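You operate a simulated robot arm through the tools that you are given. There is no shell and no other tool. Be economical: measure what you need, move in short steps, check, and stop when the job is done.

Carry out the task below with a simulated two-armed robot. There is one attempt and no reset: what you move stays moved.

JOB
Take the grey pipe fitting and put it on the top of the offices shelf. Take the blue digital gauge from the top of the steel bench and put it on the shelf under the low table. Take the silver threaded pipe on the top of the steel bench and put it away on the top of the trolley. Take the green cap and leave it on the yellow card. Put the orange cap on the side bench before the controller. Open the trolley drawer, take the scrub pad on the top of the steel bench and put it away in the inside of the trolley drawer and shut the drawer again. Do these in any order. Set down upright: silver threaded pipe.
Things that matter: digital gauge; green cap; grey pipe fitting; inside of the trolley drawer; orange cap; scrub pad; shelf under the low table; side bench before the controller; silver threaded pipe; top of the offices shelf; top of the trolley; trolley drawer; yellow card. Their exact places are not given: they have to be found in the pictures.

Only the result counts: the job must be done as asked and must still hold three seconds after the hand-in. Knocking over, shifting, dropping, spilling or breaking anything else fails it. Lids that push on must go on centred and level and be pressed home; caps that screw on are set level and turned clockwise until they are tight.

ROBOT AND FRAMES
Two 7-joint arms with fingered hands on one trunk, on a base that drives. Base frame: it is fixed to the floor where the robot stands at the start and does not move with it; the origin is under the middle of the robot, x ahead of it, y to its left, z up; the surface under the hand at the start is at about z = 0.86. Units: m, degrees, N and s.
The left shoulder is at the start at [0.029, 0.215, 1.122], the right one opposite. With the tool pointing down near the work surface each hand reaches from about 0.1 to 0.68 m from the robot's upright axis, wherever it stands, measured 20 degrees to its own side. Places, roughly: digital gauge [0.75, 0, 1]; green cap (4x4x3 cm) [0.3, 0.5, 0.9]; grey pipe fitting (3x3x4 cm) [0.6, 0, 0.9]; inside of the trolley drawer [-1.3, 0.3, 0.7]; orange cap (4x4x3 cm) [0.3, 0.6, 0.9]; scrub pad (10x7x4 cm) [0.4, 0.7, 0.9]; shelf under the low table [0.7, -1.5, 0.2]; side bench before the controller (34x20 cm) [-3.36, -0.16, 0.8]; silver threaded pipe (5x4x6 cm) [0.4, 0, 0.9]; top of the offices shelf (13x12 cm) [0.5, -4.62, 0.6]; top of the trolley (76x22 cm) [-1.32, 0.36, 0.84]; trolley drawer [-1.3, 0.3, 0.7]; yellow card [0.75, -1.5, 0.5]. Payload 3.6 kg a hand.
Tool frame (each hand has its own): the origin (TCP) lies between the finger pads and is the grasp point; the fingertips stand 0.022 m ahead of it; z points along the fingers, y is the line along which they close. The gripper opens to 0.132 m. The gripper's body begins 0.06 m behind the TCP. The gripper is a hand of 4 fingers: y runs from the thumb to the fingers, the wrist lies at [0, 0, -0.203] in the tool frame.
Orientation is told as [roll, pitch, yaw] about the base's x, y, z axes, in that order, counted from this pose: with the fingers straight down and closing along the base's y, the tool's x points along the base's -x, its y along +y and its z along -z.

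CONTROLS
- The arms move only by the tool step_arm. It takes "left_commands", "right_commands" or both (then of equal length, played together; a hand with none holds still); each is a list of rows, each a list of 6 numbers: the shift along the base's x, y, z in units of 30 mm (1.0 is 30 mm), then the turn, a rotation vector about the base's x, y, z in units of 8 degrees (1.0 is 8 degrees). In form: [[x, y, z, wx, wy, wz], ...]. A call has 1 to 20 rows; each row shifts and turns the commanded pose from where the row before left it. A call with a number of a shift or a turn outside -1 to 1 is refused whole. A row lasts 0.2 s, in which the tool goes at most 0.05 m and 8.6 degrees; a call with a longer step from one row to the next is refused whole. Where a pose cannot be reached the arm comes as near as it can. A force on the tool above 40 N (or 10 N above the force at the start of the call, whichever is more), or a blocked arm, ends the call early, and 0.2 s more pass. In this call time passes only in rows, and 0.2 s behind the last. The reply holds the time, the measured pose of the TCP, the force on the tool along the base axes, the opening and the grip force, in the units named above and with some noise, with the torque about the TCP (base axes, N m) and any sound that the robot's microphone picked up.
- Cameras (640 x 400 px; columns grow to the right, rows downward): "scene" is now at [0.1562, 0.0425, 1.0703]; the picture's right is [0.49, -0.87, -0.00], its down [-0.01, -0.00, -1.00] and it looks along [0.87, 0.49, -0.01] (base axes); focal length 214 px, centre (320, 200). "left" rides on the left gripper at [-0.053, -0.053, -0.084] in its tool frame; the picture's right is [0.71, -0.71, 0.00], its down [0.53, 0.53, -0.67] and it looks along [0.47, 0.47, 0.74] (tool axes); focal length 247 px, centre (320, 200). "right" rides on the right gripper at [0.053, -0.053, -0.084] in its tool frame; the picture's right is [0.71, 0.71, 0.00], its down [-0.53, 0.53, -0.67] and it looks along [-0.47, 0.47, 0.74] (tool axes); focal length 247 px, centre (320, 200).
- capture(camera): a new picture of that camera. The clock stands still meanwhile.
- slide_trunk(by): slides the trunk up (or, below 0, down) by that many m; the arms and the scene camera ride with it, the base frame stays. It gives what a move gives, with no picture.
- roll_base(legs): drives the robot by 1 to 6 legs, each [ahead, turn to the left] in m and degrees, along the robot's own axes; the way and the turn of a leg run together, so that a leg with both is an arc; at most 1.5 m and 180 degrees a leg. The arms and the cameras ride along, it lands a little off, and it stops where it bumps. It gives what a move gives.
- finger_targets(finger1, finger2, finger3, thumb_bend, hand): sets how far each is bent, from 0 (flat) to 1 (curled in); at 0.3 the hand is open as for a grip, at 0.7 the pads meet at the TCP. One left out holds its place. A second passes; each finger stops where it meets its share of the squeeze, and holds until it gets a number again. It is the only way to open and close the hand. It gives what a move gives, with no picture; readings hold the bend of each and the force on the fingers (four entries, about 0 where the hand has none), thumb and palm.
- head_to(pan, tilt): turns the head with the scene camera to pan (to the left, within 60 degrees either way) and tilt (down, from -29 to 69), counted from straight ahead of the robot. It gives what a move gives.
- pixel_to_xyz(camera, pixels): for up to 12 pixels [column, row] of the newest picture of that camera ("zoom" is the newest enlarged one), the place [x, y, z] in the base frame of the surface seen there, good to about 0.002 m. The clock stands still meanwhile.
- inspect(camera, box): a new picture of the part [left, top, right, bottom] of that camera's present view, enlarged. The clock stands still meanwhile.
- job_done(): hands the job in; it is judged then, once.

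Keep the steps short. Do not move on a guess: measure, check each grasp and each placing, and mend mistakes. In all there are 138 turns and 160 pictures (those below and enlarged ones count). Leave the grippers open and the arms clear of the work at the hand-in unless told otherwise, and finish with a single line.

The tools are called after "Call:" as name(argument=value, ...) on one line, values as JSON. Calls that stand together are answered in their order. step_arm: Moves the arms, as the interface text tells. Its arguments: {"type":"object","properties":{"left_commands":{"type":"array","items":{"type":"array","items":{"type":"number"}}},"right_commands":{"type":"array","items":{"type":"array","items":{"type":"number"}}}},"required":[]} The other tools are called the same way: slide_trunk (by) slides the trunk up or down; finger_targets (finger1, finger2, finger3, thumb_bend, hand) moves the fingers one by one; roll_base (legs) drives the base; head_to (pan, tilt) turns the head that bears the scene camera; capture (camera) takes a picture; pixel_to_xyz (camera, pixels) gives the place of the surface under pixels of a picture; inspect (camera, box) takes an enlarged picture of a part of a camera's view; job_done () hands the job in.

At the start:

```text
time_s: 0.0
left_eef_pos: [0.3055, 0.3292, 1.1622]
left_orientation: [0.0, 0.0, 0.0]
left_contact_force: [-1.2, -0.6, 0.0]
left_wrist_torque: [0.01, 0.02, 0.02]
left_width: 0.1317
left_grip_force: 0.3
left_shape: jaw
left_bend: [0.3, 0.3, 0.3, 0.3]
left_finger forces: [0.1, 0.1, 0.1, 0.1, 0.0, 0.0]
right_eef_pos: [0.3496, 0.0587, 1.1626]
right_orientation: [0.1, 0.1, 0.0]
right_contact_force: [-1.2, 0.7, 0.5]
right_wrist_torque: [0.02, 0.0, -0.05]
right_width: 0.132
right_grip_force: 0.0
right_shape: jaw
right_bend: [0.3, 0.3, 0.3, 0.3]
right_finger forces: [0.0, 0.1, 0.0, 0.0, 0.0, 0.0]
trunk travel left (down, up): [-0.4, 0.276]
robot x, y, heading: [-0.0021, -0.0014, -0.1]
head pan, tilt: [29.2, 0.5]
```

scene: 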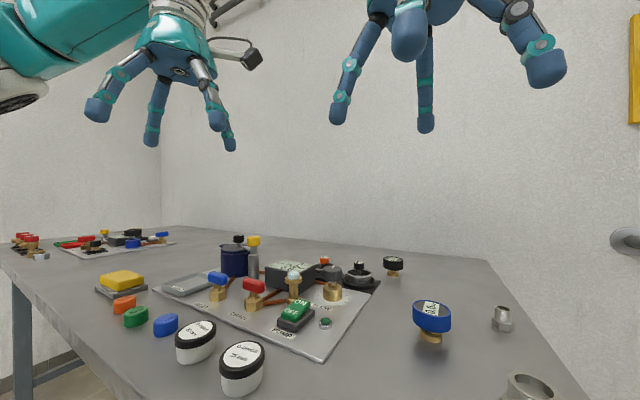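
right: 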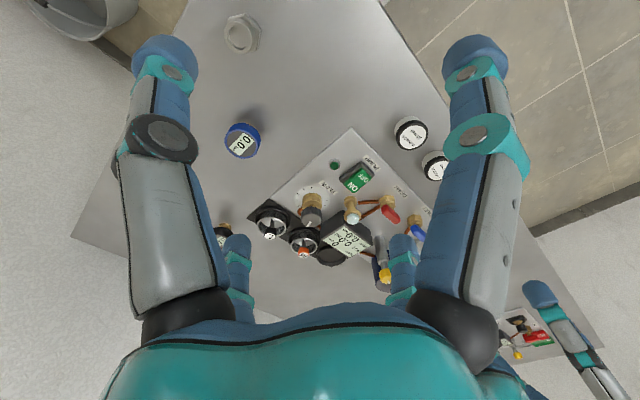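
left: 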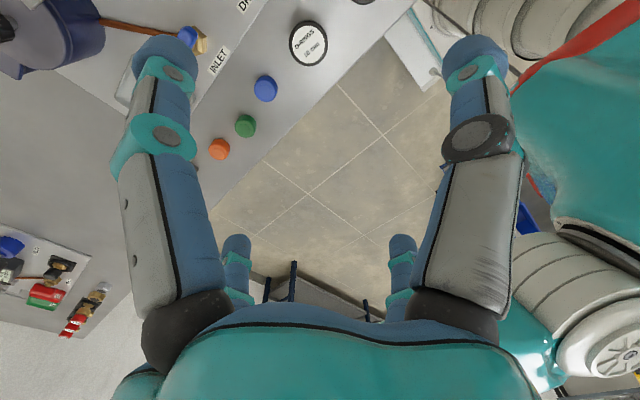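

I see the caps at (124,303) and (136,316), the pad at (122,282), the gauge at (432,318) and the fittings at (503,318) and (527,388). I'll measure these and tilt the head down.

Call:
pixel_to_xyz(camera="scene", pixels=[[124, 300], [136, 312], [122, 275], [100, 290], [432, 310], [431, 336], [503, 312], [527, 380], [165, 320], [195, 330], [240, 350], [320, 350]])

Call:
head_to(pan=10, tilt=40)

Call:
capture(camera="scene")

```text
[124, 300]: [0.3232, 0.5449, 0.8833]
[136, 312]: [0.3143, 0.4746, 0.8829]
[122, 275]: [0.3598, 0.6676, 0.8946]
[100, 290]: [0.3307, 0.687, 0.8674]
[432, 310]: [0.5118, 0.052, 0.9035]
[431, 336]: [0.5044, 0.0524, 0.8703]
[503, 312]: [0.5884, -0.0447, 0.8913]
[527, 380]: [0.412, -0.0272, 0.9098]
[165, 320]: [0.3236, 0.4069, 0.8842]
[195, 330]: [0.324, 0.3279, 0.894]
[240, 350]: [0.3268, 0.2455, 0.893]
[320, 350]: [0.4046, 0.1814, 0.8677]
```

```text
time_s: 1.1
left_eef_pos: [0.3057, 0.3292, 1.1629]
left_orientation: [-0.1, 0.0, 0.0]
left_contact_force: [0.3, -0.3, 0.0]
left_wrist_torque: [0.0, 0.01, 0.01]
left_width: 0.1319
left_grip_force: 0.1
left_shape: jaw
left_bend: [0.3, 0.3, 0.3, 0.3]
left_finger forces: [0.0, 0.1, 0.1, 0.1, 0.0, 0.1]
right_eef_pos: [0.35, 0.0593, 1.1624]
right_orientation: [0.0, 0.0, 0.1]
right_contact_force: [0.1, -0.5, -0.3]
right_wrist_torque: [0.0, 0.01, 0.02]
right_width: 0.1318
right_grip_force: 0.1
right_shape: jaw
right_bend: [0.3, 0.3, 0.3, 0.3]
right_finger forces: [0.0, 0.0, 0.0, 0.0, 0.1, 0.0]
trunk travel left (down, up): [-0.4, 0.276]
robot x, y, heading: [0.0001, -0.0016, -0.0]
head pan, tilt: [10.0, 40.0]
```

```text
156 pictures are left
```

scene: 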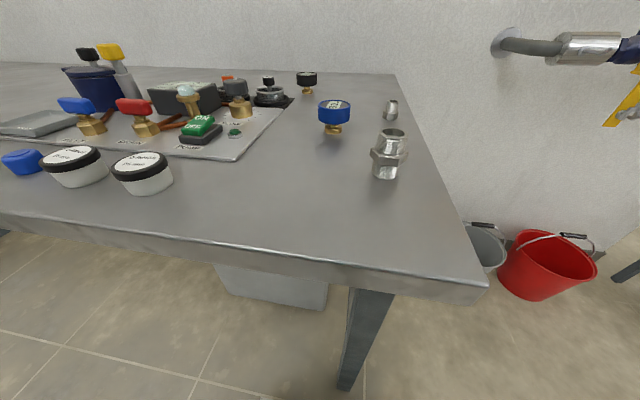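

Next I look to the right at the low table, and check the other fittings up close.

Call:
inspect(camera="scene", box=[300, 60, 440, 190])

Call:
head_to(pan=-60, tilt=15)

Call:
capture(camera="scene")

```text
3.08 times, centred on (370, 125) of scene
```

zoom: 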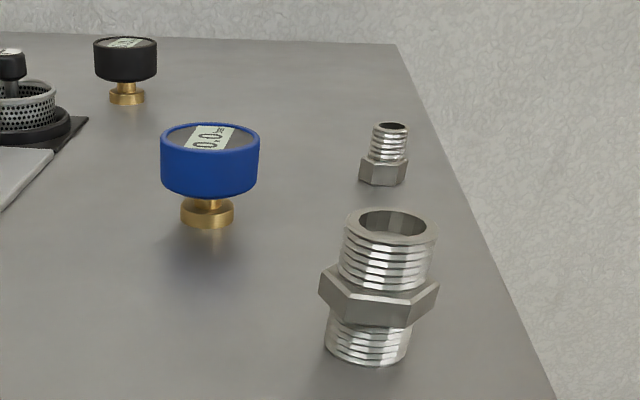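

```text
time_s: 2.5
left_eef_pos: [0.3056, 0.329, 1.1638]
left_orientation: [0.0, 0.0, -0.1]
left_contact_force: [0.2, -0.6, 0.8]
left_wrist_torque: [0.05, -0.01, 0.03]
left_width: 0.1319
left_grip_force: 0.0
left_shape: jaw
left_bend: [0.3, 0.3, 0.3, 0.3]
left_finger forces: [0.0, 0.0, 0.0, 0.0, 0.1, 0.1]
right_eef_pos: [0.3491, 0.0583, 1.1621]
right_orientation: [0.0, 0.0, 0.0]
right_contact_force: [-0.9, 0.6, -0.3]
right_wrist_torque: [0.01, -0.01, -0.01]
right_width: 0.1318
right_grip_force: 0.0
right_shape: jaw
right_bend: [0.3, 0.3, 0.3, 0.3]
right_finger forces: [0.0, 0.1, 0.0, 0.0, 0.0, 0.0]
trunk travel left (down, up): [-0.4, 0.276]
robot x, y, heading: [-0.0024, 0.0022, 0.0]
head pan, tilt: [-60.0, 15.0]
```

```text
154 pictures are left
```

scene: 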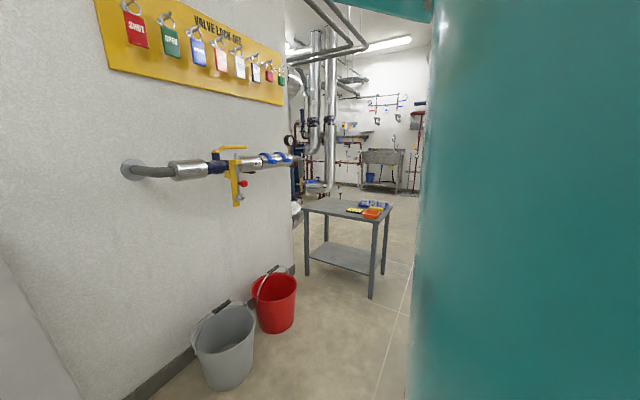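

I see the low table around (345,205) with its shelf at (340,258); measuring.

Call:
pixel_to_xyz(camera="scene", pixels=[[304, 209], [333, 201], [388, 206], [372, 220], [340, 258], [310, 255], [370, 272], [370, 298], [375, 204], [355, 210], [333, 245], [307, 275]])

Call:
inspect(camera="scene", box=[280, 170, 410, 310])

```text
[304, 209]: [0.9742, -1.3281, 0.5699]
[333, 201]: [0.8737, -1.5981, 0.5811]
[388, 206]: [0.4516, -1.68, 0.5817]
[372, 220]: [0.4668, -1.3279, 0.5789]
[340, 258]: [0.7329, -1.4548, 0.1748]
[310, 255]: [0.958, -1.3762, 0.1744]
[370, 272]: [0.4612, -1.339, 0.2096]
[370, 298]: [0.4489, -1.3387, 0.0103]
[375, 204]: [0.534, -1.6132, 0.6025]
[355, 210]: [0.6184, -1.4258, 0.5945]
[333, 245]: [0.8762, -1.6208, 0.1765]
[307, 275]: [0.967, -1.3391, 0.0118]
```

```text
2.86 times, centred on (345, 240) of scene
```

zoom: 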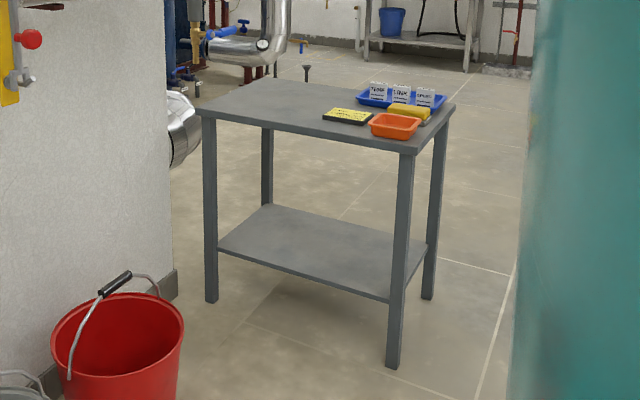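

Both areas are mapped. Now I hover: left over the green cap (yaw 90, closing along x between its neighbours), and right behind the gauge, pitched 50° forward so it can later reach under the low table.

Call:
step_arm(left_commands=[[0.024, 0.405, -0.389, 0, 0, 0.9375], [0.024, 0.405, -0.389, 0, 0, 0.9375], [0.024, 0.405, -0.389, 0, 0, 0.9375], [0.024, 0.405, -0.389, 0, 0, 0.9375], [0.024, 0.405, -0.389, 0, 0, 0.9375], [0.024, 0.405, -0.389, 0, 0, 0.9375], [0.024, 0.405, -0.389, 0, 0, 0.9375], [0.024, 0.405, -0.389, 0, 0, 0.9375], [0.024, 0.405, -0.389, 0, 0, 0.9375], [0.024, 0.405, -0.389, 0, 0, 0.9375], [0.024, 0.405, -0.389, 0, 0, 0.9375], [0.024, 0.405, -0.389, 0, 0, 0.9375]], right_commands=[[0.194, -0.02, -0.528, 0, -0.52, 0], [0.194, -0.02, -0.528, 0, -0.52, 0], [0.194, -0.02, -0.528, 0, -0.52, 0], [0.194, -0.02, -0.528, 0, -0.52, 0], [0.194, -0.02, -0.528, 0, -0.52, 0], [0.194, -0.02, -0.528, 0, -0.52, 0], [0.194, -0.02, -0.528, 0, -0.52, 0], [0.194, -0.02, -0.528, 0, -0.52, 0], [0.194, -0.02, -0.528, 0, -0.52, 0], [0.194, -0.02, -0.528, 0, -0.52, 0], [0.194, -0.02, -0.528, 0, -0.52, 0], [0.194, -0.02, -0.528, 0, -0.52, 0]])

Call:
capture(camera="left")

Call:
capture(camera="right")

Call:
head_to(pan=10, tilt=30)

Call:
capture(camera="scene")

```text
time_s: 5.1
left_eef_pos: [0.3137, 0.4756, 1.0225]
left_orientation: [0.0, 0.0, 90.2]
left_contact_force: [-0.2, -0.4, 0.4]
left_wrist_torque: [0.0, 0.01, -0.02]
left_width: 0.1323
left_grip_force: 0.0
left_shape: jaw
left_bend: [0.3, 0.3, 0.3, 0.3]
left_finger forces: [0.0, 0.0, 0.1, 0.0, 0.1, 0.0]
right_eef_pos: [0.4205, 0.0498, 0.9736]
right_orientation: [0.0, -49.9, -0.1]
right_contact_force: [0.2, -0.3, -0.5]
right_wrist_torque: [0.02, 0.01, 0.01]
right_width: 0.1319
right_grip_force: 0.1
right_shape: jaw
right_bend: [0.3, 0.3, 0.3, 0.3]
right_finger forces: [0.0, 0.0, 0.0, 0.0, 0.1, 0.0]
trunk travel left (down, up): [-0.4, 0.276]
robot x, y, heading: [-0.0009, 0.0009, -0.1]
head pan, tilt: [-60.0, 15.0]
```

```text
152 pictures are left
```

left: 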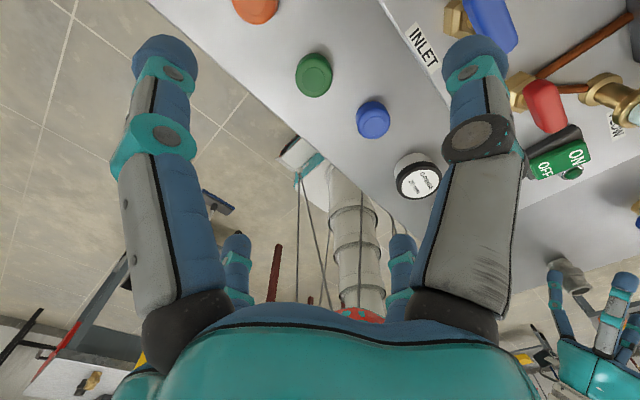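

```text
151 pictures are left
```

right: 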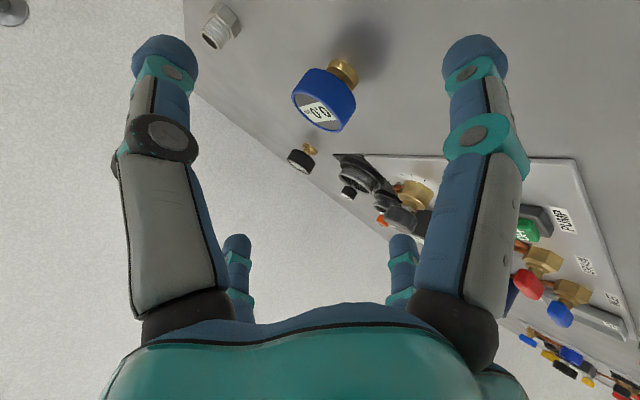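

```text
time_s: 6.5
left_eef_pos: [0.3136, 0.475, 1.0217]
left_orientation: [0.0, 0.0, 89.9]
left_contact_force: [-0.3, -0.6, -0.2]
left_wrist_torque: [0.02, 0.03, -0.03]
left_width: 0.132
left_grip_force: 0.0
left_shape: jaw
left_bend: [0.3, 0.3, 0.3, 0.3]
left_finger forces: [0.1, 0.1, 0.0, 0.1, 0.0, 0.0]
right_eef_pos: [0.4194, 0.0494, 0.9741]
right_orientation: [-0.1, -49.8, 0.1]
right_contact_force: [0.6, -0.4, -0.1]
right_wrist_torque: [-0.01, 0.01, -0.04]
right_width: 0.1315
right_grip_force: 0.0
right_shape: jaw
right_bend: [0.3, 0.3, 0.3, 0.3]
right_finger forces: [0.0, 0.0, 0.0, 0.1, 0.0, 0.0]
trunk travel left (down, up): [-0.4, 0.276]
robot x, y, heading: [0.0017, -0.0009, 0.1]
head pan, tilt: [10.0, 30.0]
```

```text
150 pictures are left
```

scene: 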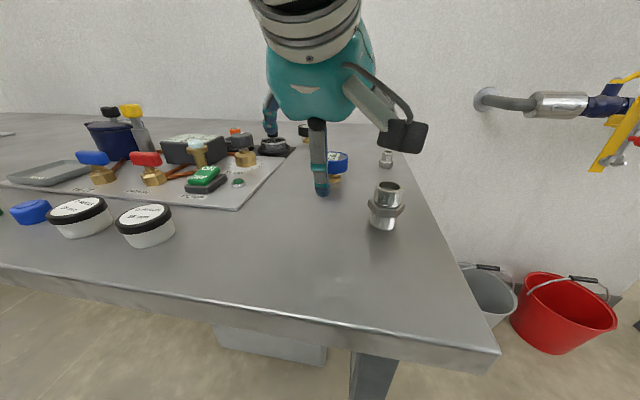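

The green cap is straight ahead of the left hand, and the gauge of the right. I measure the fingertips to know the finger spread, and the gauge and cap surfaces.

Call:
pixel_to_xyz(camera="left", pixels=[[160, 45], [475, 50], [236, 245], [402, 245], [314, 68], [300, 85], [330, 85], [373, 112], [255, 8], [314, 95]])

Call:
pixel_to_xyz(camera="right", pixels=[[320, 110], [312, 80], [345, 70], [298, 92], [354, 105], [236, 245], [402, 245], [160, 45], [475, 50], [225, 20]])

```text
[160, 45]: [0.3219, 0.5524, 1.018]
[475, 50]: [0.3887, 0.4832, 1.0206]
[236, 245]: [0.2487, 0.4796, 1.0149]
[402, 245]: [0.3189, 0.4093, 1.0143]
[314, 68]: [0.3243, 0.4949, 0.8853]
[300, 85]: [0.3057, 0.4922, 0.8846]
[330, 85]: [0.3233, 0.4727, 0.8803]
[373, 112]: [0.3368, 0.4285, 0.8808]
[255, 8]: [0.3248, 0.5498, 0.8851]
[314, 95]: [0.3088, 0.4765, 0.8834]
```

```text
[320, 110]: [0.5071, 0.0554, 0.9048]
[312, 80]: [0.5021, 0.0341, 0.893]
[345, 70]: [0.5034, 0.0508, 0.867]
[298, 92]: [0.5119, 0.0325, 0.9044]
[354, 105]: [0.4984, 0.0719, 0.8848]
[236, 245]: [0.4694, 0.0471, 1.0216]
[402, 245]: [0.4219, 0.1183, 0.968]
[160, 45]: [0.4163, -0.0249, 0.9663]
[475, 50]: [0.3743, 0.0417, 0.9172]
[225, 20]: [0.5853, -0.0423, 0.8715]
```

The fingers form a four-way cross of about 7 cm radius. So I turn the left hand to yaw 45 to pass between the neighbouring caps. The right hand goes back to straight down over the gauge, since a tilted hand would hit the bench.

Call:
step_arm(left_commands=[[0.048, 0.09, -0.1, 0, 0, -0.8036], [0.048, 0.09, -0.1, 0, 0, -0.8036], [0.048, 0.09, -0.1, 0, 0, -0.8036], [0.048, 0.09, -0.1, 0, 0, -0.8036], [0.048, 0.09, -0.1, 0, 0, -0.8036], [0.048, 0.09, -0.1, 0, 0, -0.8036], [0.048, 0.09, -0.1, 0, 0, -0.8036]], right_commands=[[0.1, 0, 0.4, 0, 0.893, 0], [0.3, 0, 0.2, 0, 0.893, 0], [0.5, 0.02, 0.2, 0, 0.893, 0], [0.55, 0.02, 0.2, 0, 0.893, 0], [0.55, 0.02, 0.2, 0, 0.893, 0], [0.55, 0.02, 0.2, 0, 0.893, 0], [0.54, 0.02, 0.2, 0, 0.893, 0]])

Call:
capture(camera="left")

Call:
capture(camera="right")

```text
time_s: 8.1
left_eef_pos: [0.3227, 0.4955, 1.0015]
left_orientation: [-0.1, 0.1, 44.8]
left_contact_force: [0.4, -0.5, 0.1]
left_wrist_torque: [-0.04, -0.01, 0.04]
left_width: 0.132
left_grip_force: 0.1
left_shape: jaw
left_bend: [0.3, 0.3, 0.3, 0.3]
left_finger forces: [0.0, 0.1, 0.0, 0.1, 0.0, 0.0]
right_eef_pos: [0.5109, 0.0576, 1.0191]
right_orientation: [-0.1, 0.2, 0.3]
right_contact_force: [0.8, -0.1, 1.9]
right_wrist_torque: [0.02, -0.02, -0.02]
right_width: 0.1321
right_grip_force: 0.0
right_shape: jaw
right_bend: [0.3, 0.3, 0.3, 0.3]
right_finger forces: [0.0, 0.0, 0.0, 0.1, 0.1, 0.0]
trunk travel left (down, up): [-0.4, 0.276]
robot x, y, heading: [0.0043, -0.0024, -0.2]
head pan, tilt: [10.0, 30.0]
```

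```text
149 pictures are left
```

left: 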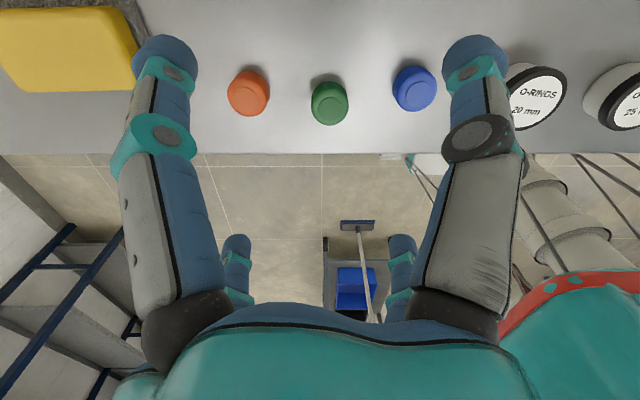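

```text
148 pictures are left
```

right: 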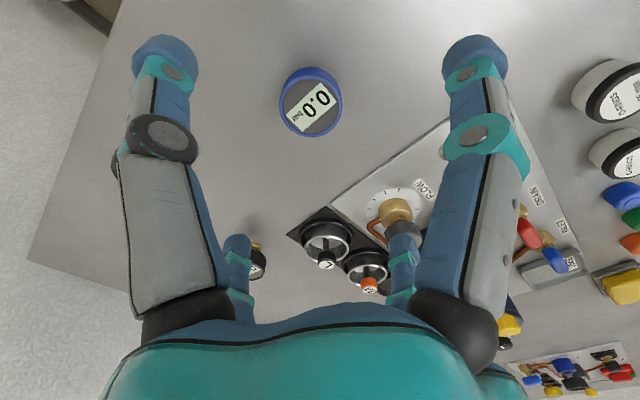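

Call:
pixel_to_xyz(camera="left", pixels=[[331, 107], [316, 107], [346, 107], [331, 94], [331, 119], [250, 95], [413, 90], [331, 60], [60, 50]])

Call:
pixel_to_xyz(camera="right", pixels=[[310, 107], [283, 105], [338, 107], [310, 80], [310, 134], [350, 60]])

```text
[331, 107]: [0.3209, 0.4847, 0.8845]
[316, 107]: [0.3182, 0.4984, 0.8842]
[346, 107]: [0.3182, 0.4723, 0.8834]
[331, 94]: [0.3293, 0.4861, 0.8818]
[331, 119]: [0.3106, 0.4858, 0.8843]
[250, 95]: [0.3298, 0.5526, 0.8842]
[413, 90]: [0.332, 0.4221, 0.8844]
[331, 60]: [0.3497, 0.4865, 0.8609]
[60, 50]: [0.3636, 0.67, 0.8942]
```

```text
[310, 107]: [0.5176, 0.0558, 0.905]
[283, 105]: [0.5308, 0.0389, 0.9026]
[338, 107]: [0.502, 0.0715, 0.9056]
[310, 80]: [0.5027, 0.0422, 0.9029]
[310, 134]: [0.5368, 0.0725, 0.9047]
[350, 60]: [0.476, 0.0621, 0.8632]
```

Green cap centre is (0.322, 0.4855), top 0.884; gauge centre is (0.518, 0.0565), top 0.905. I descend on both.

Call:
step_arm(left_commands=[[0, -0.055, -0.625, 0, 0, 0], [0, -0.055, -0.625, 0, 0, 0], [0, -0.055, -0.625, 0, 0, 0], [0, -0.055, -0.625, 0, 0, 0], [0, -0.055, -0.625, 0, 0, 0], [0, -0.055, -0.625, 0, 0, 0]], right_commands=[[0.04, 0, -0.695, 0, 0, 0], [0.04, 0, -0.695, 0, 0, 0], [0.04, 0, -0.695, 0, 0, 0], [0.04, 0, -0.695, 0, 0, 0], [0.04, 0, -0.695, 0, 0, 0], [0.04, 0, -0.695, 0, 0, 0]])

Call:
capture(camera="left")

Call:
capture(camera="right")

```text
time_s: 9.5
left_eef_pos: [0.3234, 0.485, 0.8862]
left_orientation: [0.1, 0.0, 45.1]
left_contact_force: [-0.5, 0.2, 0.6]
left_wrist_torque: [-0.03, 0.01, 0.02]
left_width: 0.1318
left_grip_force: 0.1
left_shape: jaw
left_bend: [0.3, 0.3, 0.3, 0.3]
left_finger forces: [0.1, 0.0, 0.0, 0.0, 0.0, 0.0]
right_eef_pos: [0.5195, 0.0541, 0.8973]
right_orientation: [0.1, 0.0, -0.1]
right_contact_force: [-0.4, 0.7, -0.1]
right_wrist_torque: [-0.03, 0.0, 0.02]
right_width: 0.1317
right_grip_force: 0.0
right_shape: jaw
right_bend: [0.3, 0.3, 0.3, 0.3]
right_finger forces: [0.0, 0.0, 0.1, 0.1, 0.0, 0.1]
trunk travel left (down, up): [-0.4, 0.276]
robot x, y, heading: [0.0006, -0.0002, 0.2]
head pan, tilt: [10.0, 30.0]
```

```text
147 pictures are left
```

left: 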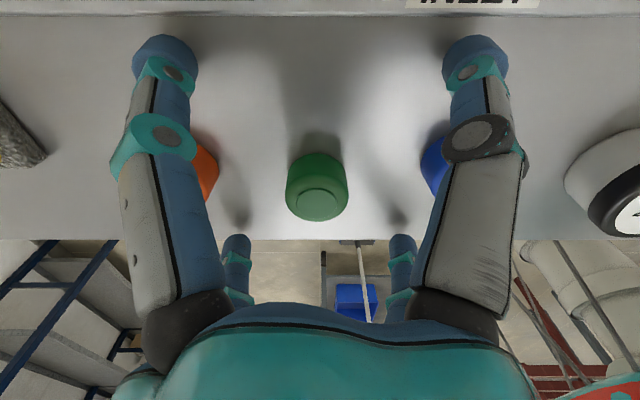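

```text
146 pictures are left
```

right: 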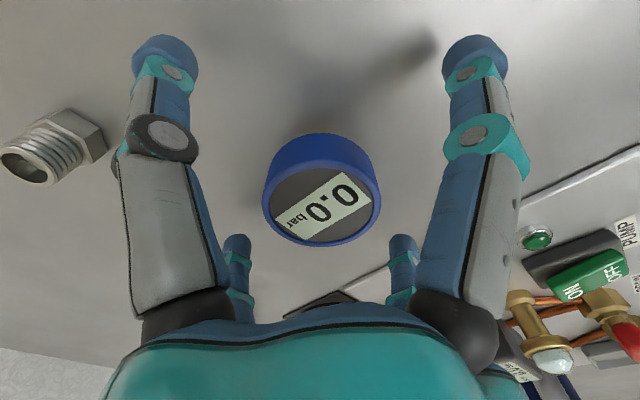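

Both are centred between the fingers; closing both hands.

Call:
finger_targets(hand="left", finger1=0.7, finger2=0.7, finger3=0.7, thumb_bend=0.7)

Call:
finger_targets(hand="right", finger1=0.7, finger2=0.7, finger3=0.7, thumb_bend=0.7)

Call:
step_arm(left_commands=[[0, 0, 1, 0, 0, 0], [0, 0, 1, 0, 0, 0], [0, 0, 1, 0, 0, 0], [0, 0, 1, 0, 0, 0]], right_commands=[[0, 0, 1, 0, 0, 0], [0, 0, 1, 0, 0, 0], [0, 0, 1, 0, 0, 0], [0, 0, 1, 0, 0, 0]])

Call:
capture(camera="left")

Call:
capture(camera="right")

```text
time_s: 10.5
left_eef_pos: [0.3247, 0.4856, 0.8882]
left_orientation: [0.0, 0.0, 45.1]
left_contact_force: [-1.0, -0.6, 3.6]
left_wrist_torque: [-0.05, 0.05, -0.02]
left_width: 0.0118
left_grip_force: 14.0
left_shape: fingers
left_bend: [0.62, 0.61, 0.61, 0.63]
left_finger forces: [5.6, 6.9, 7.9, 0.0, 8.3, 0.0]
right_eef_pos: [0.5193, 0.0542, 0.8972]
right_orientation: [-0.1, 0.2, 0.0]
right_contact_force: [-0.6, 0.2, -0.3]
right_wrist_torque: [-0.02, -0.02, -0.01]
right_width: 0.1317
right_grip_force: 0.0
right_shape: jaw
right_bend: [0.3, 0.3, 0.3, 0.3]
right_finger forces: [0.1, 0.1, 0.0, 0.0, 0.0, 0.1]
trunk travel left (down, up): [-0.4, 0.276]
robot x, y, heading: [-0.0002, 0.0024, -0.1]
head pan, tilt: [10.0, 30.0]
```

```text
time_s: 11.5
left_eef_pos: [0.3245, 0.4854, 0.8876]
left_orientation: [0.0, 0.0, 45.0]
left_contact_force: [-1.1, -0.1, 2.7]
left_wrist_torque: [-0.01, 0.04, -0.02]
left_width: 0.0117
left_grip_force: 14.0
left_shape: fingers
left_bend: [0.62, 0.61, 0.61, 0.63]
left_finger forces: [5.6, 6.9, 7.8, 0.0, 8.3, 0.0]
right_eef_pos: [0.5183, 0.0543, 0.8959]
right_orientation: [0.1, 0.1, 0.0]
right_contact_force: [0.4, 0.0, 0.1]
right_wrist_torque: [-0.02, -0.02, -0.01]
right_width: 0.0213
right_grip_force: 18.5
right_shape: fingers
right_bend: [0.58, 0.57, 0.58, 0.6]
right_finger forces: [7.7, 8.7, 7.8, 0.0, 13.6, 0.0]
trunk travel left (down, up): [-0.4, 0.276]
robot x, y, heading: [0.0032, -0.0, -0.1]
head pan, tilt: [10.0, 30.0]
```

```text
time_s: 12.5
left_eef_pos: [0.3242, 0.4858, 1.0123]
left_orientation: [0.1, 0.1, 44.9]
left_contact_force: [-0.6, 0.6, 0.2]
left_wrist_torque: [0.0, 0.02, -0.01]
left_width: 0.0118
left_grip_force: 12.7
left_shape: fingers
left_bend: [0.62, 0.61, 0.61, 0.63]
left_finger forces: [5.6, 6.5, 6.3, 0.0, 8.1, 0.0]
right_eef_pos: [0.5155, 0.0505, 1.0177]
right_orientation: [0.0, 0.0, 0.0]
right_contact_force: [-0.6, -0.6, -2.6]
right_wrist_torque: [0.01, -0.03, -0.01]
right_width: 0.0213
right_grip_force: 18.3
right_shape: fingers
right_bend: [0.58, 0.57, 0.58, 0.6]
right_finger forces: [7.8, 8.6, 7.7, 0.0, 13.5, 0.1]
trunk travel left (down, up): [-0.4, 0.276]
robot x, y, heading: [0.0011, -0.0008, 0.1]
head pan, tilt: [10.0, 30.0]
```

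```text
145 pictures are left
```

left: 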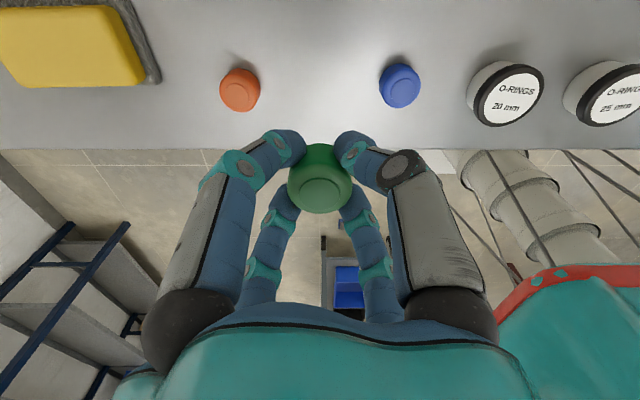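

```text
144 pictures are left
```

right: 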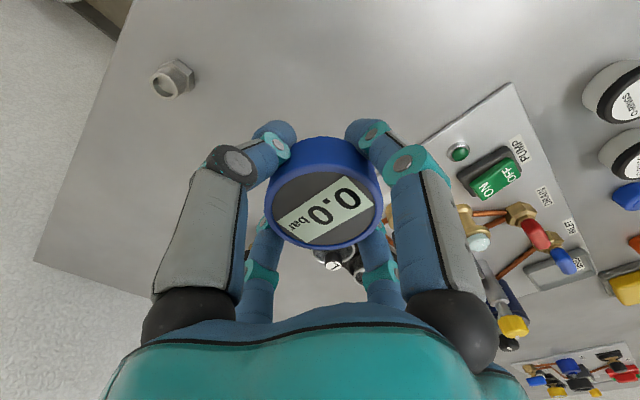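

Both are held well. I raise and tuck the arms, then look right for obstacles.

Call:
step_arm(left_commands=[[0, -0.3, 0.8, 0, 0, 0], [-0.1, -0.6, 0.8, 0, 0, 0], [-0.1, -0.8, 0.8, 0, 0, 0], [-0.1, -0.8, 0.8, 0, 0, 0], [-0.1, -0.8, 0.8, 0, 0, 0], [-0.1, -0.8, 0.8, 0, 0, 0]], right_commands=[[-0.2, -0.6, 0.9, 0, 0, 0], [-0.9, -0.9, 0.8, 0, 0, 0], [-0.9, -0.9, 0.8, 0, 0, 0], [-0.9, -0.9, 0.8, 0, 0, 0], [-0.9, -0.9, 0.8, 0, 0, 0], [-0.9, -0.9, 0.8, 0, 0, 0]])

Call:
roll_base(legs=[[-0.1, 0], [0, -60]])

Call:
head_to(pan=-30, tilt=20)

Call:
capture(camera="scene")

```text
time_s: 13.9
left_eef_pos: [0.3113, 0.3594, 1.154]
left_orientation: [0.2, 0.0, 45.1]
left_contact_force: [0.1, 0.6, -0.9]
left_wrist_torque: [0.01, 0.01, 0.03]
left_width: 0.0118
left_grip_force: 13.5
left_shape: fingers
left_bend: [0.62, 0.61, 0.61, 0.63]
left_finger forces: [5.6, 6.3, 6.3, 0.0, 8.1, 0.0]
right_eef_pos: [0.3748, -0.0993, 1.164]
right_orientation: [0.1, 0.1, 0.0]
right_contact_force: [-0.8, -0.6, -2.5]
right_wrist_torque: [-0.01, -0.01, -0.01]
right_width: 0.0207
right_grip_force: 18.7
right_shape: fingers
right_bend: [0.58, 0.57, 0.59, 0.6]
right_finger forces: [7.5, 8.8, 7.5, 0.0, 13.3, 0.0]
trunk travel left (down, up): [-0.4, 0.276]
robot x, y, heading: [-0.0013, 0.0011, -0.0]
head pan, tilt: [10.0, 30.0]
```

```text
time_s: 17.2
left_eef_pos: [0.3769, -0.0015, 1.1542]
left_orientation: [0.1, -0.1, -3.9]
left_contact_force: [-0.8, 0.5, -0.1]
left_wrist_torque: [0.02, 0.03, 0.0]
left_width: 0.0119
left_grip_force: 12.9
left_shape: fingers
left_bend: [0.62, 0.61, 0.62, 0.63]
left_finger forces: [5.8, 6.4, 6.2, 0.0, 8.1, 0.1]
right_eef_pos: [0.0725, -0.3484, 1.1634]
right_orientation: [0.1, 0.0, -49.2]
right_contact_force: [-0.5, -0.3, -2.3]
right_wrist_torque: [0.0, -0.01, 0.01]
right_width: 0.0194
right_grip_force: 19.0
right_shape: fingers
right_bend: [0.59, 0.57, 0.59, 0.61]
right_finger forces: [7.4, 8.6, 7.7, 0.0, 13.6, 0.0]
trunk travel left (down, up): [-0.4, 0.276]
robot x, y, heading: [-0.0756, 0.0241, -50.1]
head pan, tilt: [10.0, 30.0]
stopped in leg 2: the robot was blocked; the commanded pose is now the measured one
```

```text
time_s: 18.2
left_eef_pos: [0.3773, 0.0019, 1.1546]
left_orientation: [0.1, 0.2, -3.9]
left_contact_force: [0.8, 0.7, -0.3]
left_wrist_torque: [-0.03, 0.01, 0.0]
left_width: 0.0118
left_grip_force: 13.3
left_shape: fingers
left_bend: [0.62, 0.61, 0.62, 0.63]
left_finger forces: [5.7, 6.4, 6.2, 0.1, 8.1, 0.1]
right_eef_pos: [0.0718, -0.3481, 1.1643]
right_orientation: [0.1, 0.1, -49.1]
right_contact_force: [0.6, 0.3, -2.1]
right_wrist_torque: [0.04, 0.01, 0.01]
right_width: 0.0196
right_grip_force: 19.1
right_shape: fingers
right_bend: [0.59, 0.57, 0.59, 0.61]
right_finger forces: [7.4, 8.6, 7.7, 0.0, 13.6, 0.0]
trunk travel left (down, up): [-0.4, 0.276]
robot x, y, heading: [-0.0751, 0.0238, -50.4]
head pan, tilt: [-30.0, 20.0]
```

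```text
143 pictures are left
```

scene: 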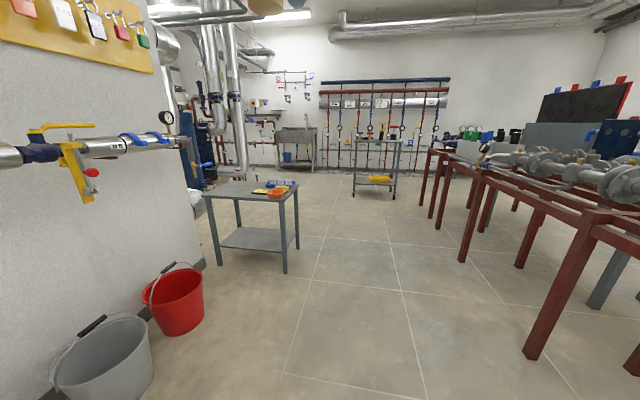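

Turning was blocked at -50° (likely the base against the bench). I back up a bit and continue to -90.

Call:
roll_base(legs=[[-0.15, 0], [0, -40]])

Call:
head_to(pan=0, tilt=20)

Call:
capture(camera="scene")

```text
time_s: 22.2
left_eef_pos: [0.152, -0.1681, 1.1578]
left_orientation: [0.1, -0.1, -44.4]
left_contact_force: [-1.2, 0.5, -0.1]
left_wrist_torque: [-0.02, -0.03, 0.02]
left_width: 0.0117
left_grip_force: 12.6
left_shape: fingers
left_bend: [0.62, 0.61, 0.62, 0.63]
left_finger forces: [5.8, 6.4, 6.1, 0.1, 8.1, 0.1]
right_eef_pos: [-0.3065, -0.236, 1.1638]
right_orientation: [0.1, 0.2, -89.4]
right_contact_force: [-0.9, -0.5, -2.3]
right_wrist_torque: [0.0, -0.05, 0.0]
right_width: 0.0176
right_grip_force: 18.5
right_shape: fingers
right_bend: [0.6, 0.56, 0.59, 0.62]
right_finger forces: [7.2, 8.8, 7.6, 0.0, 12.5, 0.0]
trunk travel left (down, up): [-0.4, 0.276]
robot x, y, heading: [-0.1458, 0.1441, -90.0]
head pan, tilt: [-30.0, 20.0]
stopped in leg 2: the robot was blocked; the commanded pose is now the measured one
```

```text
time_s: 23.1
left_eef_pos: [0.1552, -0.1673, 1.1571]
left_orientation: [0.1, 0.0, -44.3]
left_contact_force: [-0.2, -0.4, -0.8]
left_wrist_torque: [0.01, -0.03, 0.02]
left_width: 0.0119
left_grip_force: 13.1
left_shape: fingers
left_bend: [0.62, 0.61, 0.62, 0.63]
left_finger forces: [5.7, 6.4, 6.2, 0.0, 8.2, 0.0]
right_eef_pos: [-0.3028, -0.2353, 1.1645]
right_orientation: [0.0, 0.1, -89.3]
right_contact_force: [0.0, 0.7, -1.7]
right_wrist_torque: [-0.02, 0.0, 0.02]
right_width: 0.0175
right_grip_force: 17.8
right_shape: fingers
right_bend: [0.6, 0.56, 0.59, 0.62]
right_finger forces: [7.1, 8.8, 7.5, 0.1, 12.5, 0.0]
trunk travel left (down, up): [-0.4, 0.276]
robot x, y, heading: [-0.1409, 0.146, -90.1]
head pan, tilt: [0.0, 20.0]
```

```text
142 pictures are left
```

scene: 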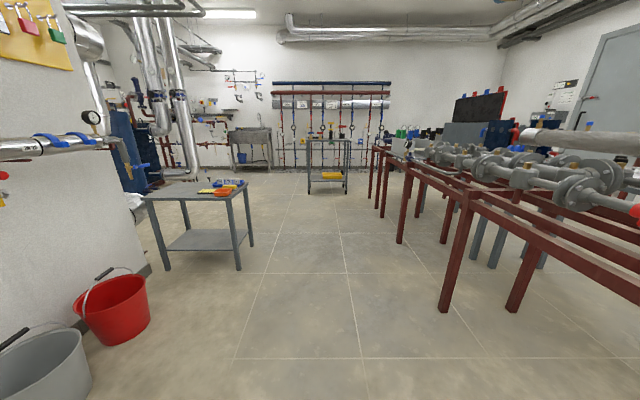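

The way is clear. I check the gauge grip and drive 1.6 m to beside the low table.

Call:
roll_base(legs=[[0.8, 0], [0.82, 0], [0, 90]])

Call:
capture(camera="right")

Call:
head_to(pan=0, tilt=40)

Call:
capture(camera="scene")

```text
time_s: 33.5
left_eef_pos: [0.2868, -1.4671, 1.1584]
left_orientation: [-0.2, -0.1, 2.1]
left_contact_force: [-0.7, 0.1, 0.5]
left_wrist_torque: [-0.01, 0.01, 0.0]
left_width: 0.0117
left_grip_force: 13.5
left_shape: fingers
left_bend: [0.63, 0.61, 0.62, 0.64]
left_finger forces: [6.0, 6.2, 6.0, 0.1, 8.0, 0.1]
right_eef_pos: [0.0196, -1.8463, 1.1656]
right_orientation: [-0.2, 0.1, -43.0]
right_contact_force: [-0.2, 0.3, -1.5]
right_wrist_torque: [0.0, 0.0, 0.0]
right_width: 0.0171
right_grip_force: 18.4
right_shape: fingers
right_bend: [0.6, 0.57, 0.59, 0.62]
right_finger forces: [7.2, 9.2, 7.5, 0.0, 12.1, 0.0]
trunk travel left (down, up): [-0.4, 0.276]
robot x, y, heading: [-0.167, -1.4924, -42.4]
head pan, tilt: [0.0, 20.0]
stopped in leg 3: the robot was blocked; the commanded pose is now the measured one
```

```text
141 pictures are left
```

right: 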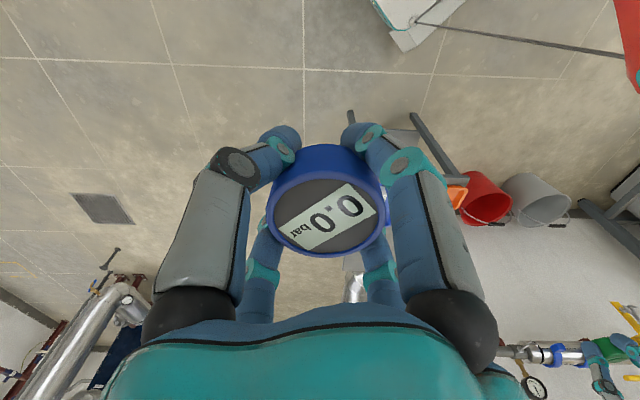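

```text
time_s: 34.3
left_eef_pos: [0.2857, -1.468, 1.1579]
left_orientation: [0.0, -0.1, 1.9]
left_contact_force: [0.3, 0.4, 0.1]
left_wrist_torque: [-0.01, 0.01, -0.01]
left_width: 0.0115
left_grip_force: 12.6
left_shape: fingers
left_bend: [0.63, 0.61, 0.62, 0.64]
left_finger forces: [5.8, 6.4, 6.1, 0.0, 7.9, 0.1]
right_eef_pos: [0.019, -1.8477, 1.1647]
right_orientation: [-0.1, 0.1, -43.1]
right_contact_force: [-0.3, -0.2, -2.6]
right_wrist_torque: [0.01, 0.04, 0.0]
right_width: 0.0169
right_grip_force: 17.8
right_shape: fingers
right_bend: [0.6, 0.57, 0.59, 0.62]
right_finger forces: [7.1, 9.1, 7.4, 0.1, 12.2, 0.0]
trunk travel left (down, up): [-0.4, 0.276]
robot x, y, heading: [-0.1726, -1.493, -42.2]
head pan, tilt: [0.0, 40.0]
```

```text
140 pictures are left
```

scene: 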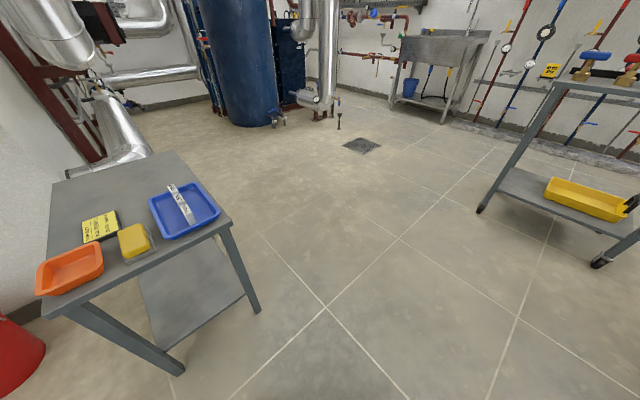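

Turning was blocked at -42°. I look straight down for what the base is touching.

Call:
head_to(pan=45, tilt=60)

Call:
capture(camera="scene")

Call:
head_to(pan=-60, tilt=50)

Call:
capture(camera="scene")

```text
time_s: 35.5
left_eef_pos: [0.2865, -1.4685, 1.1576]
left_orientation: [-0.1, -0.1, 2.0]
left_contact_force: [0.1, -0.9, -0.2]
left_wrist_torque: [-0.01, 0.05, 0.02]
left_width: 0.0116
left_grip_force: 13.2
left_shape: fingers
left_bend: [0.63, 0.61, 0.62, 0.64]
left_finger forces: [5.9, 6.3, 6.1, 0.0, 8.0, 0.0]
right_eef_pos: [0.0179, -1.8483, 1.1651]
right_orientation: [-0.1, 0.1, -43.1]
right_contact_force: [0.3, -0.3, -1.6]
right_wrist_torque: [-0.03, -0.03, -0.01]
right_width: 0.0172
right_grip_force: 17.4
right_shape: fingers
right_bend: [0.6, 0.57, 0.59, 0.62]
right_finger forces: [7.1, 9.1, 7.4, 0.1, 12.2, 0.0]
trunk travel left (down, up): [-0.4, 0.276]
robot x, y, heading: [-0.1709, -1.4944, -42.1]
head pan, tilt: [45.0, 60.0]
```

```text
139 pictures are left
```

scene: 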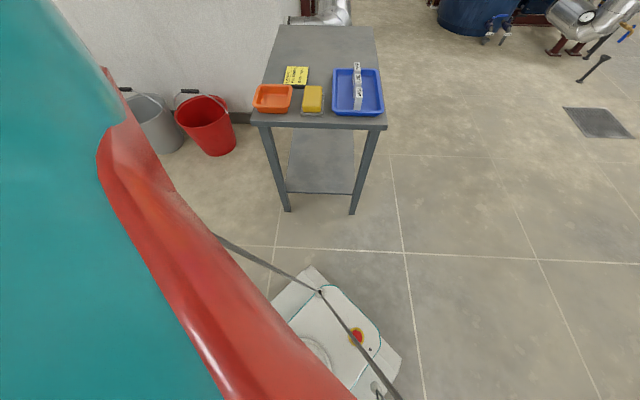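

```text
time_s: 37.3
left_eef_pos: [0.2856, -1.4681, 1.1572]
left_orientation: [-0.1, -0.2, 2.1]
left_contact_force: [0.1, -1.0, -0.4]
left_wrist_torque: [-0.01, -0.01, -0.01]
left_width: 0.0116
left_grip_force: 12.7
left_shape: fingers
left_bend: [0.63, 0.61, 0.62, 0.64]
left_finger forces: [5.9, 6.3, 6.2, 0.0, 7.9, 0.0]
right_eef_pos: [0.0186, -1.8486, 1.1647]
right_orientation: [-0.1, 0.1, -43.1]
right_contact_force: [0.1, 0.3, -2.4]
right_wrist_torque: [0.0, 0.02, 0.01]
right_width: 0.0172
right_grip_force: 17.6
right_shape: fingers
right_bend: [0.6, 0.57, 0.59, 0.62]
right_finger forces: [7.2, 9.1, 7.4, 0.0, 12.2, 0.0]
trunk travel left (down, up): [-0.4, 0.276]
robot x, y, heading: [-0.1731, -1.4909, -42.1]
head pan, tilt: [-60.0, 50.0]
```

```text
138 pictures are left
```

scene: 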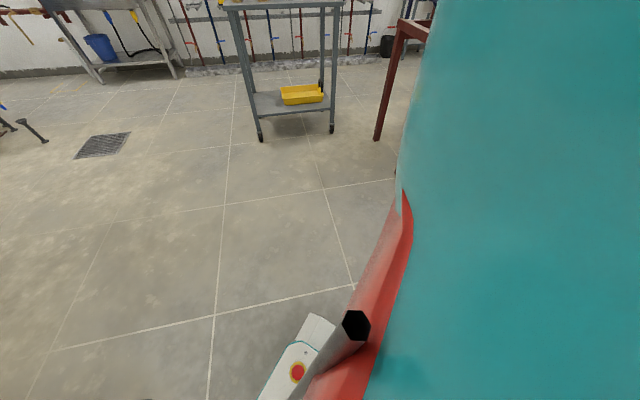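

Nothing in front blocks. The rear or an elbow probably met the red rig behind, so I creep ahead a little and turn the rest.

Call:
roll_base(legs=[[0.1, 0], [0, 42]])

Call:
head_to(pan=0, tilt=45)

Call:
capture(camera="scene")

```text
time_s: 40.5
left_eef_pos: [0.2327, -1.237, 1.1587]
left_orientation: [-0.2, 0.1, 43.6]
left_contact_force: [-1.0, 0.6, 0.0]
left_wrist_torque: [-0.01, 0.0, 0.0]
left_width: 0.0115
left_grip_force: 12.9
left_shape: fingers
left_bend: [0.63, 0.62, 0.62, 0.64]
left_finger forces: [5.9, 6.4, 6.0, 0.0, 8.0, 0.0]
right_eef_pos: [0.2848, -1.699, 1.1661]
right_orientation: [-0.3, 0.0, -1.7]
right_contact_force: [-0.1, 1.1, -2.2]
right_wrist_torque: [-0.03, 0.0, -0.01]
right_width: 0.0168
right_grip_force: 18.2
right_shape: fingers
right_bend: [0.6, 0.57, 0.6, 0.62]
right_finger forces: [7.2, 9.2, 7.4, 0.1, 12.2, 0.0]
trunk travel left (down, up): [-0.4, 0.276]
robot x, y, heading: [-0.0909, -1.5913, -0.6]
head pan, tilt: [-60.0, 50.0]
stopped in leg 2: the robot was blocked; the commanded pose is now the measured one
```

```text
time_s: 41.8
left_eef_pos: [0.2337, -1.2396, 1.1587]
left_orientation: [-0.1, 0.0, 43.6]
left_contact_force: [-0.4, -0.6, 0.1]
left_wrist_torque: [0.02, 0.0, 0.02]
left_width: 0.0116
left_grip_force: 13.1
left_shape: fingers
left_bend: [0.63, 0.62, 0.62, 0.64]
left_finger forces: [5.8, 6.4, 5.9, 0.1, 8.0, 0.1]
right_eef_pos: [0.2841, -1.7018, 1.1659]
right_orientation: [-0.2, 0.1, -1.7]
right_contact_force: [0.5, -0.2, -2.5]
right_wrist_torque: [0.0, -0.02, -0.02]
right_width: 0.0169
right_grip_force: 17.3
right_shape: fingers
right_bend: [0.6, 0.57, 0.6, 0.62]
right_finger forces: [7.1, 9.1, 7.6, 0.0, 12.2, 0.0]
trunk travel left (down, up): [-0.4, 0.276]
robot x, y, heading: [-0.0908, -1.5924, -0.5]
head pan, tilt: [0.0, 45.0]
```

```text
137 pictures are left
```

scene: 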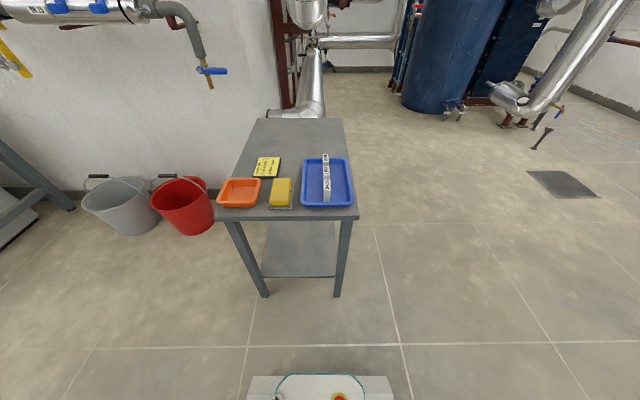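

Heading is about 0 now. Measuring the card, table and shelf.

Call:
pixel_to_xyz(camera="scene", pixels=[[267, 166], [257, 158], [279, 158], [276, 176], [254, 175], [216, 212], [357, 214], [300, 240], [264, 274], [335, 276], [345, 120], [320, 388]])

Call:
inspect(camera="scene", box=[210, 110, 370, 300])

```text
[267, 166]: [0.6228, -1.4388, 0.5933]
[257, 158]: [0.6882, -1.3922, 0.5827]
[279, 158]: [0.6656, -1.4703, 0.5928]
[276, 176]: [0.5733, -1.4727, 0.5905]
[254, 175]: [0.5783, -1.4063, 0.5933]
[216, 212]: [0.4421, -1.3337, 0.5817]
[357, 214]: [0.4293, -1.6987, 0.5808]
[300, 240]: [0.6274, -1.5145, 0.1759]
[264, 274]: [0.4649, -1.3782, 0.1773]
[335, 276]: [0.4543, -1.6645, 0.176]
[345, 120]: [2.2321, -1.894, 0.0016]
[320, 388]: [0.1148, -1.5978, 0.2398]
```

```text
2.11 times, centred on (290, 205) of scene
```

zoom: 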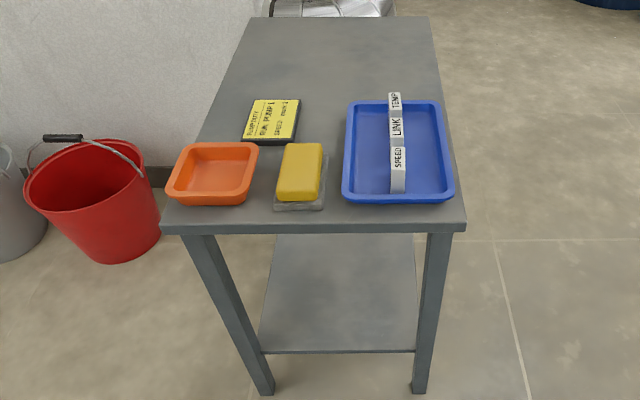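

Card top centre is (0.62, -1.438, 0.592). I move ahead 0.09 and lower the trunk 0.25.

Call:
roll_base(legs=[[0.09, 0]])

Call:
slide_trunk(by=-0.25)

```text
time_s: 42.9
left_eef_pos: [0.3253, -1.2417, 1.1589]
left_orientation: [0.0, 0.0, 43.7]
left_contact_force: [1.1, 0.2, 0.3]
left_wrist_torque: [-0.01, 0.01, -0.02]
left_width: 0.0115
left_grip_force: 12.9
left_shape: fingers
left_bend: [0.63, 0.62, 0.62, 0.64]
left_finger forces: [5.9, 6.5, 5.8, 0.0, 7.9, 0.1]
right_eef_pos: [0.377, -1.702, 1.1648]
right_orientation: [-0.2, 0.2, -1.7]
right_contact_force: [1.0, -0.3, -1.9]
right_wrist_torque: [-0.03, 0.03, 0.02]
right_width: 0.0168
right_grip_force: 17.7
right_shape: fingers
right_bend: [0.6, 0.57, 0.6, 0.62]
right_finger forces: [7.1, 9.1, 7.6, 0.0, 12.1, 0.0]
trunk travel left (down, up): [-0.4, 0.276]
robot x, y, heading: [-0.0034, -1.5977, -0.9]
head pan, tilt: [0.0, 45.0]
```

```text
time_s: 45.4
left_eef_pos: [0.3226, -1.2418, 0.9091]
left_orientation: [-0.1, -0.1, 43.6]
left_contact_force: [0.6, -1.1, -0.7]
left_wrist_torque: [0.02, -0.01, 0.04]
left_width: 0.0116
left_grip_force: 13.3
left_shape: fingers
left_bend: [0.63, 0.62, 0.62, 0.64]
left_finger forces: [6.0, 6.5, 5.8, 0.1, 7.9, 0.0]
right_eef_pos: [0.3755, -1.703, 0.9164]
right_orientation: [0.1, -0.1, -1.8]
right_contact_force: [0.9, 0.8, -2.4]
right_wrist_torque: [-0.03, -0.01, 0.04]
right_width: 0.0169
right_grip_force: 17.9
right_shape: fingers
right_bend: [0.6, 0.57, 0.6, 0.62]
right_finger forces: [7.2, 8.9, 7.4, 0.0, 12.0, 0.0]
trunk travel left (down, up): [-0.15, 0.526]
robot x, y, heading: [-0.0011, -1.5964, -0.6]
head pan, tilt: [0.0, 45.0]
```

Left hand moves over the card at z 0.70.

Call:
step_arm(left_commands=[[0.867, -0.55, -0.58, 0, 0, 0], [0.867, -0.55, -0.58, 0, 0, 0], [0.867, -0.55, -0.58, 0, 0, 0], [0.867, -0.55, -0.58, 0, 0, 0], [0.867, -0.55, -0.58, 0, 0, 0], [0.867, -0.55, -0.58, 0, 0, 0], [0.867, -0.55, -0.58, 0, 0, 0], [0.867, -0.55, -0.58, 0, 0, 0], [0.867, -0.55, -0.58, 0, 0, 0], [0.867, -0.55, -0.58, 0, 0, 0], [0.867, -0.55, -0.58, 0, 0, 0], [0.867, -0.55, -0.58, 0, 0, 0]])

Call:
capture(camera="left")

Call:
capture(camera="scene")

```text
time_s: 48.0
left_eef_pos: [0.6375, -1.4426, 0.6982]
left_orientation: [-0.1, -0.1, 43.5]
left_contact_force: [0.5, -0.8, 0.0]
left_wrist_torque: [0.0, 0.03, 0.01]
left_width: 0.0112
left_grip_force: 13.4
left_shape: fingers
left_bend: [0.63, 0.62, 0.62, 0.64]
left_finger forces: [5.8, 6.5, 5.8, 0.1, 7.7, 0.1]
right_eef_pos: [0.3764, -1.705, 0.9171]
right_orientation: [-0.1, 0.1, -1.6]
right_contact_force: [0.5, -0.2, -1.5]
right_wrist_torque: [-0.02, 0.01, -0.01]
right_width: 0.0169
right_grip_force: 17.7
right_shape: fingers
right_bend: [0.6, 0.57, 0.6, 0.62]
right_finger forces: [7.0, 9.0, 7.2, 0.0, 11.8, 0.0]
trunk travel left (down, up): [-0.15, 0.526]
robot x, y, heading: [0.001, -1.5918, -0.9]
head pan, tilt: [0.0, 45.0]
```

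```text
135 pictures are left
```

left: 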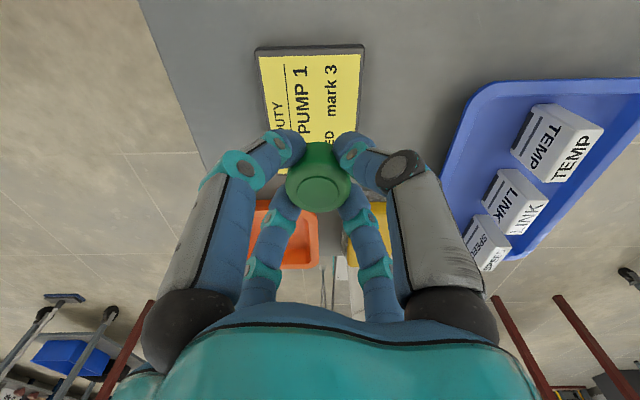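

```text
134 pictures are left
```

scene: 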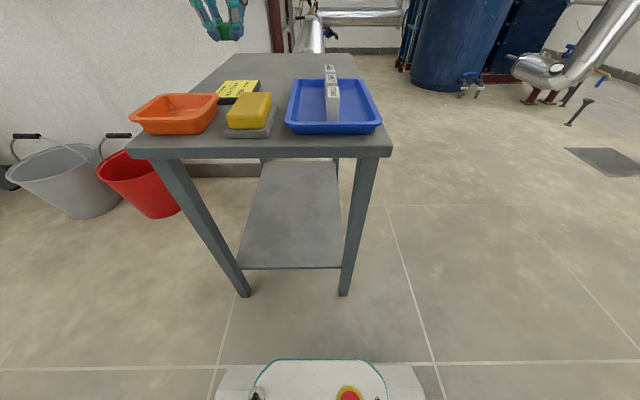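

Call:
pixel_to_xyz(camera="left", pixels=[[262, 56], [360, 52], [312, 58], [320, 108], [272, 115], [355, 110], [285, 205], [310, 210], [350, 205], [250, 205]])

```text
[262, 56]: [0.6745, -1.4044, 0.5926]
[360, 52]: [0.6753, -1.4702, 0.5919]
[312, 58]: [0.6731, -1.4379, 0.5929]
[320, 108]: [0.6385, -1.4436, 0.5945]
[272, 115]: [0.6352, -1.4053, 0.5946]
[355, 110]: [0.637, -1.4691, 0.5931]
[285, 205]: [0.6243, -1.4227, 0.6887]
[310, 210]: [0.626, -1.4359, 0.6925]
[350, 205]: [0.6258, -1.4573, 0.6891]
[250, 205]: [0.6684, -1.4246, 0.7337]
```

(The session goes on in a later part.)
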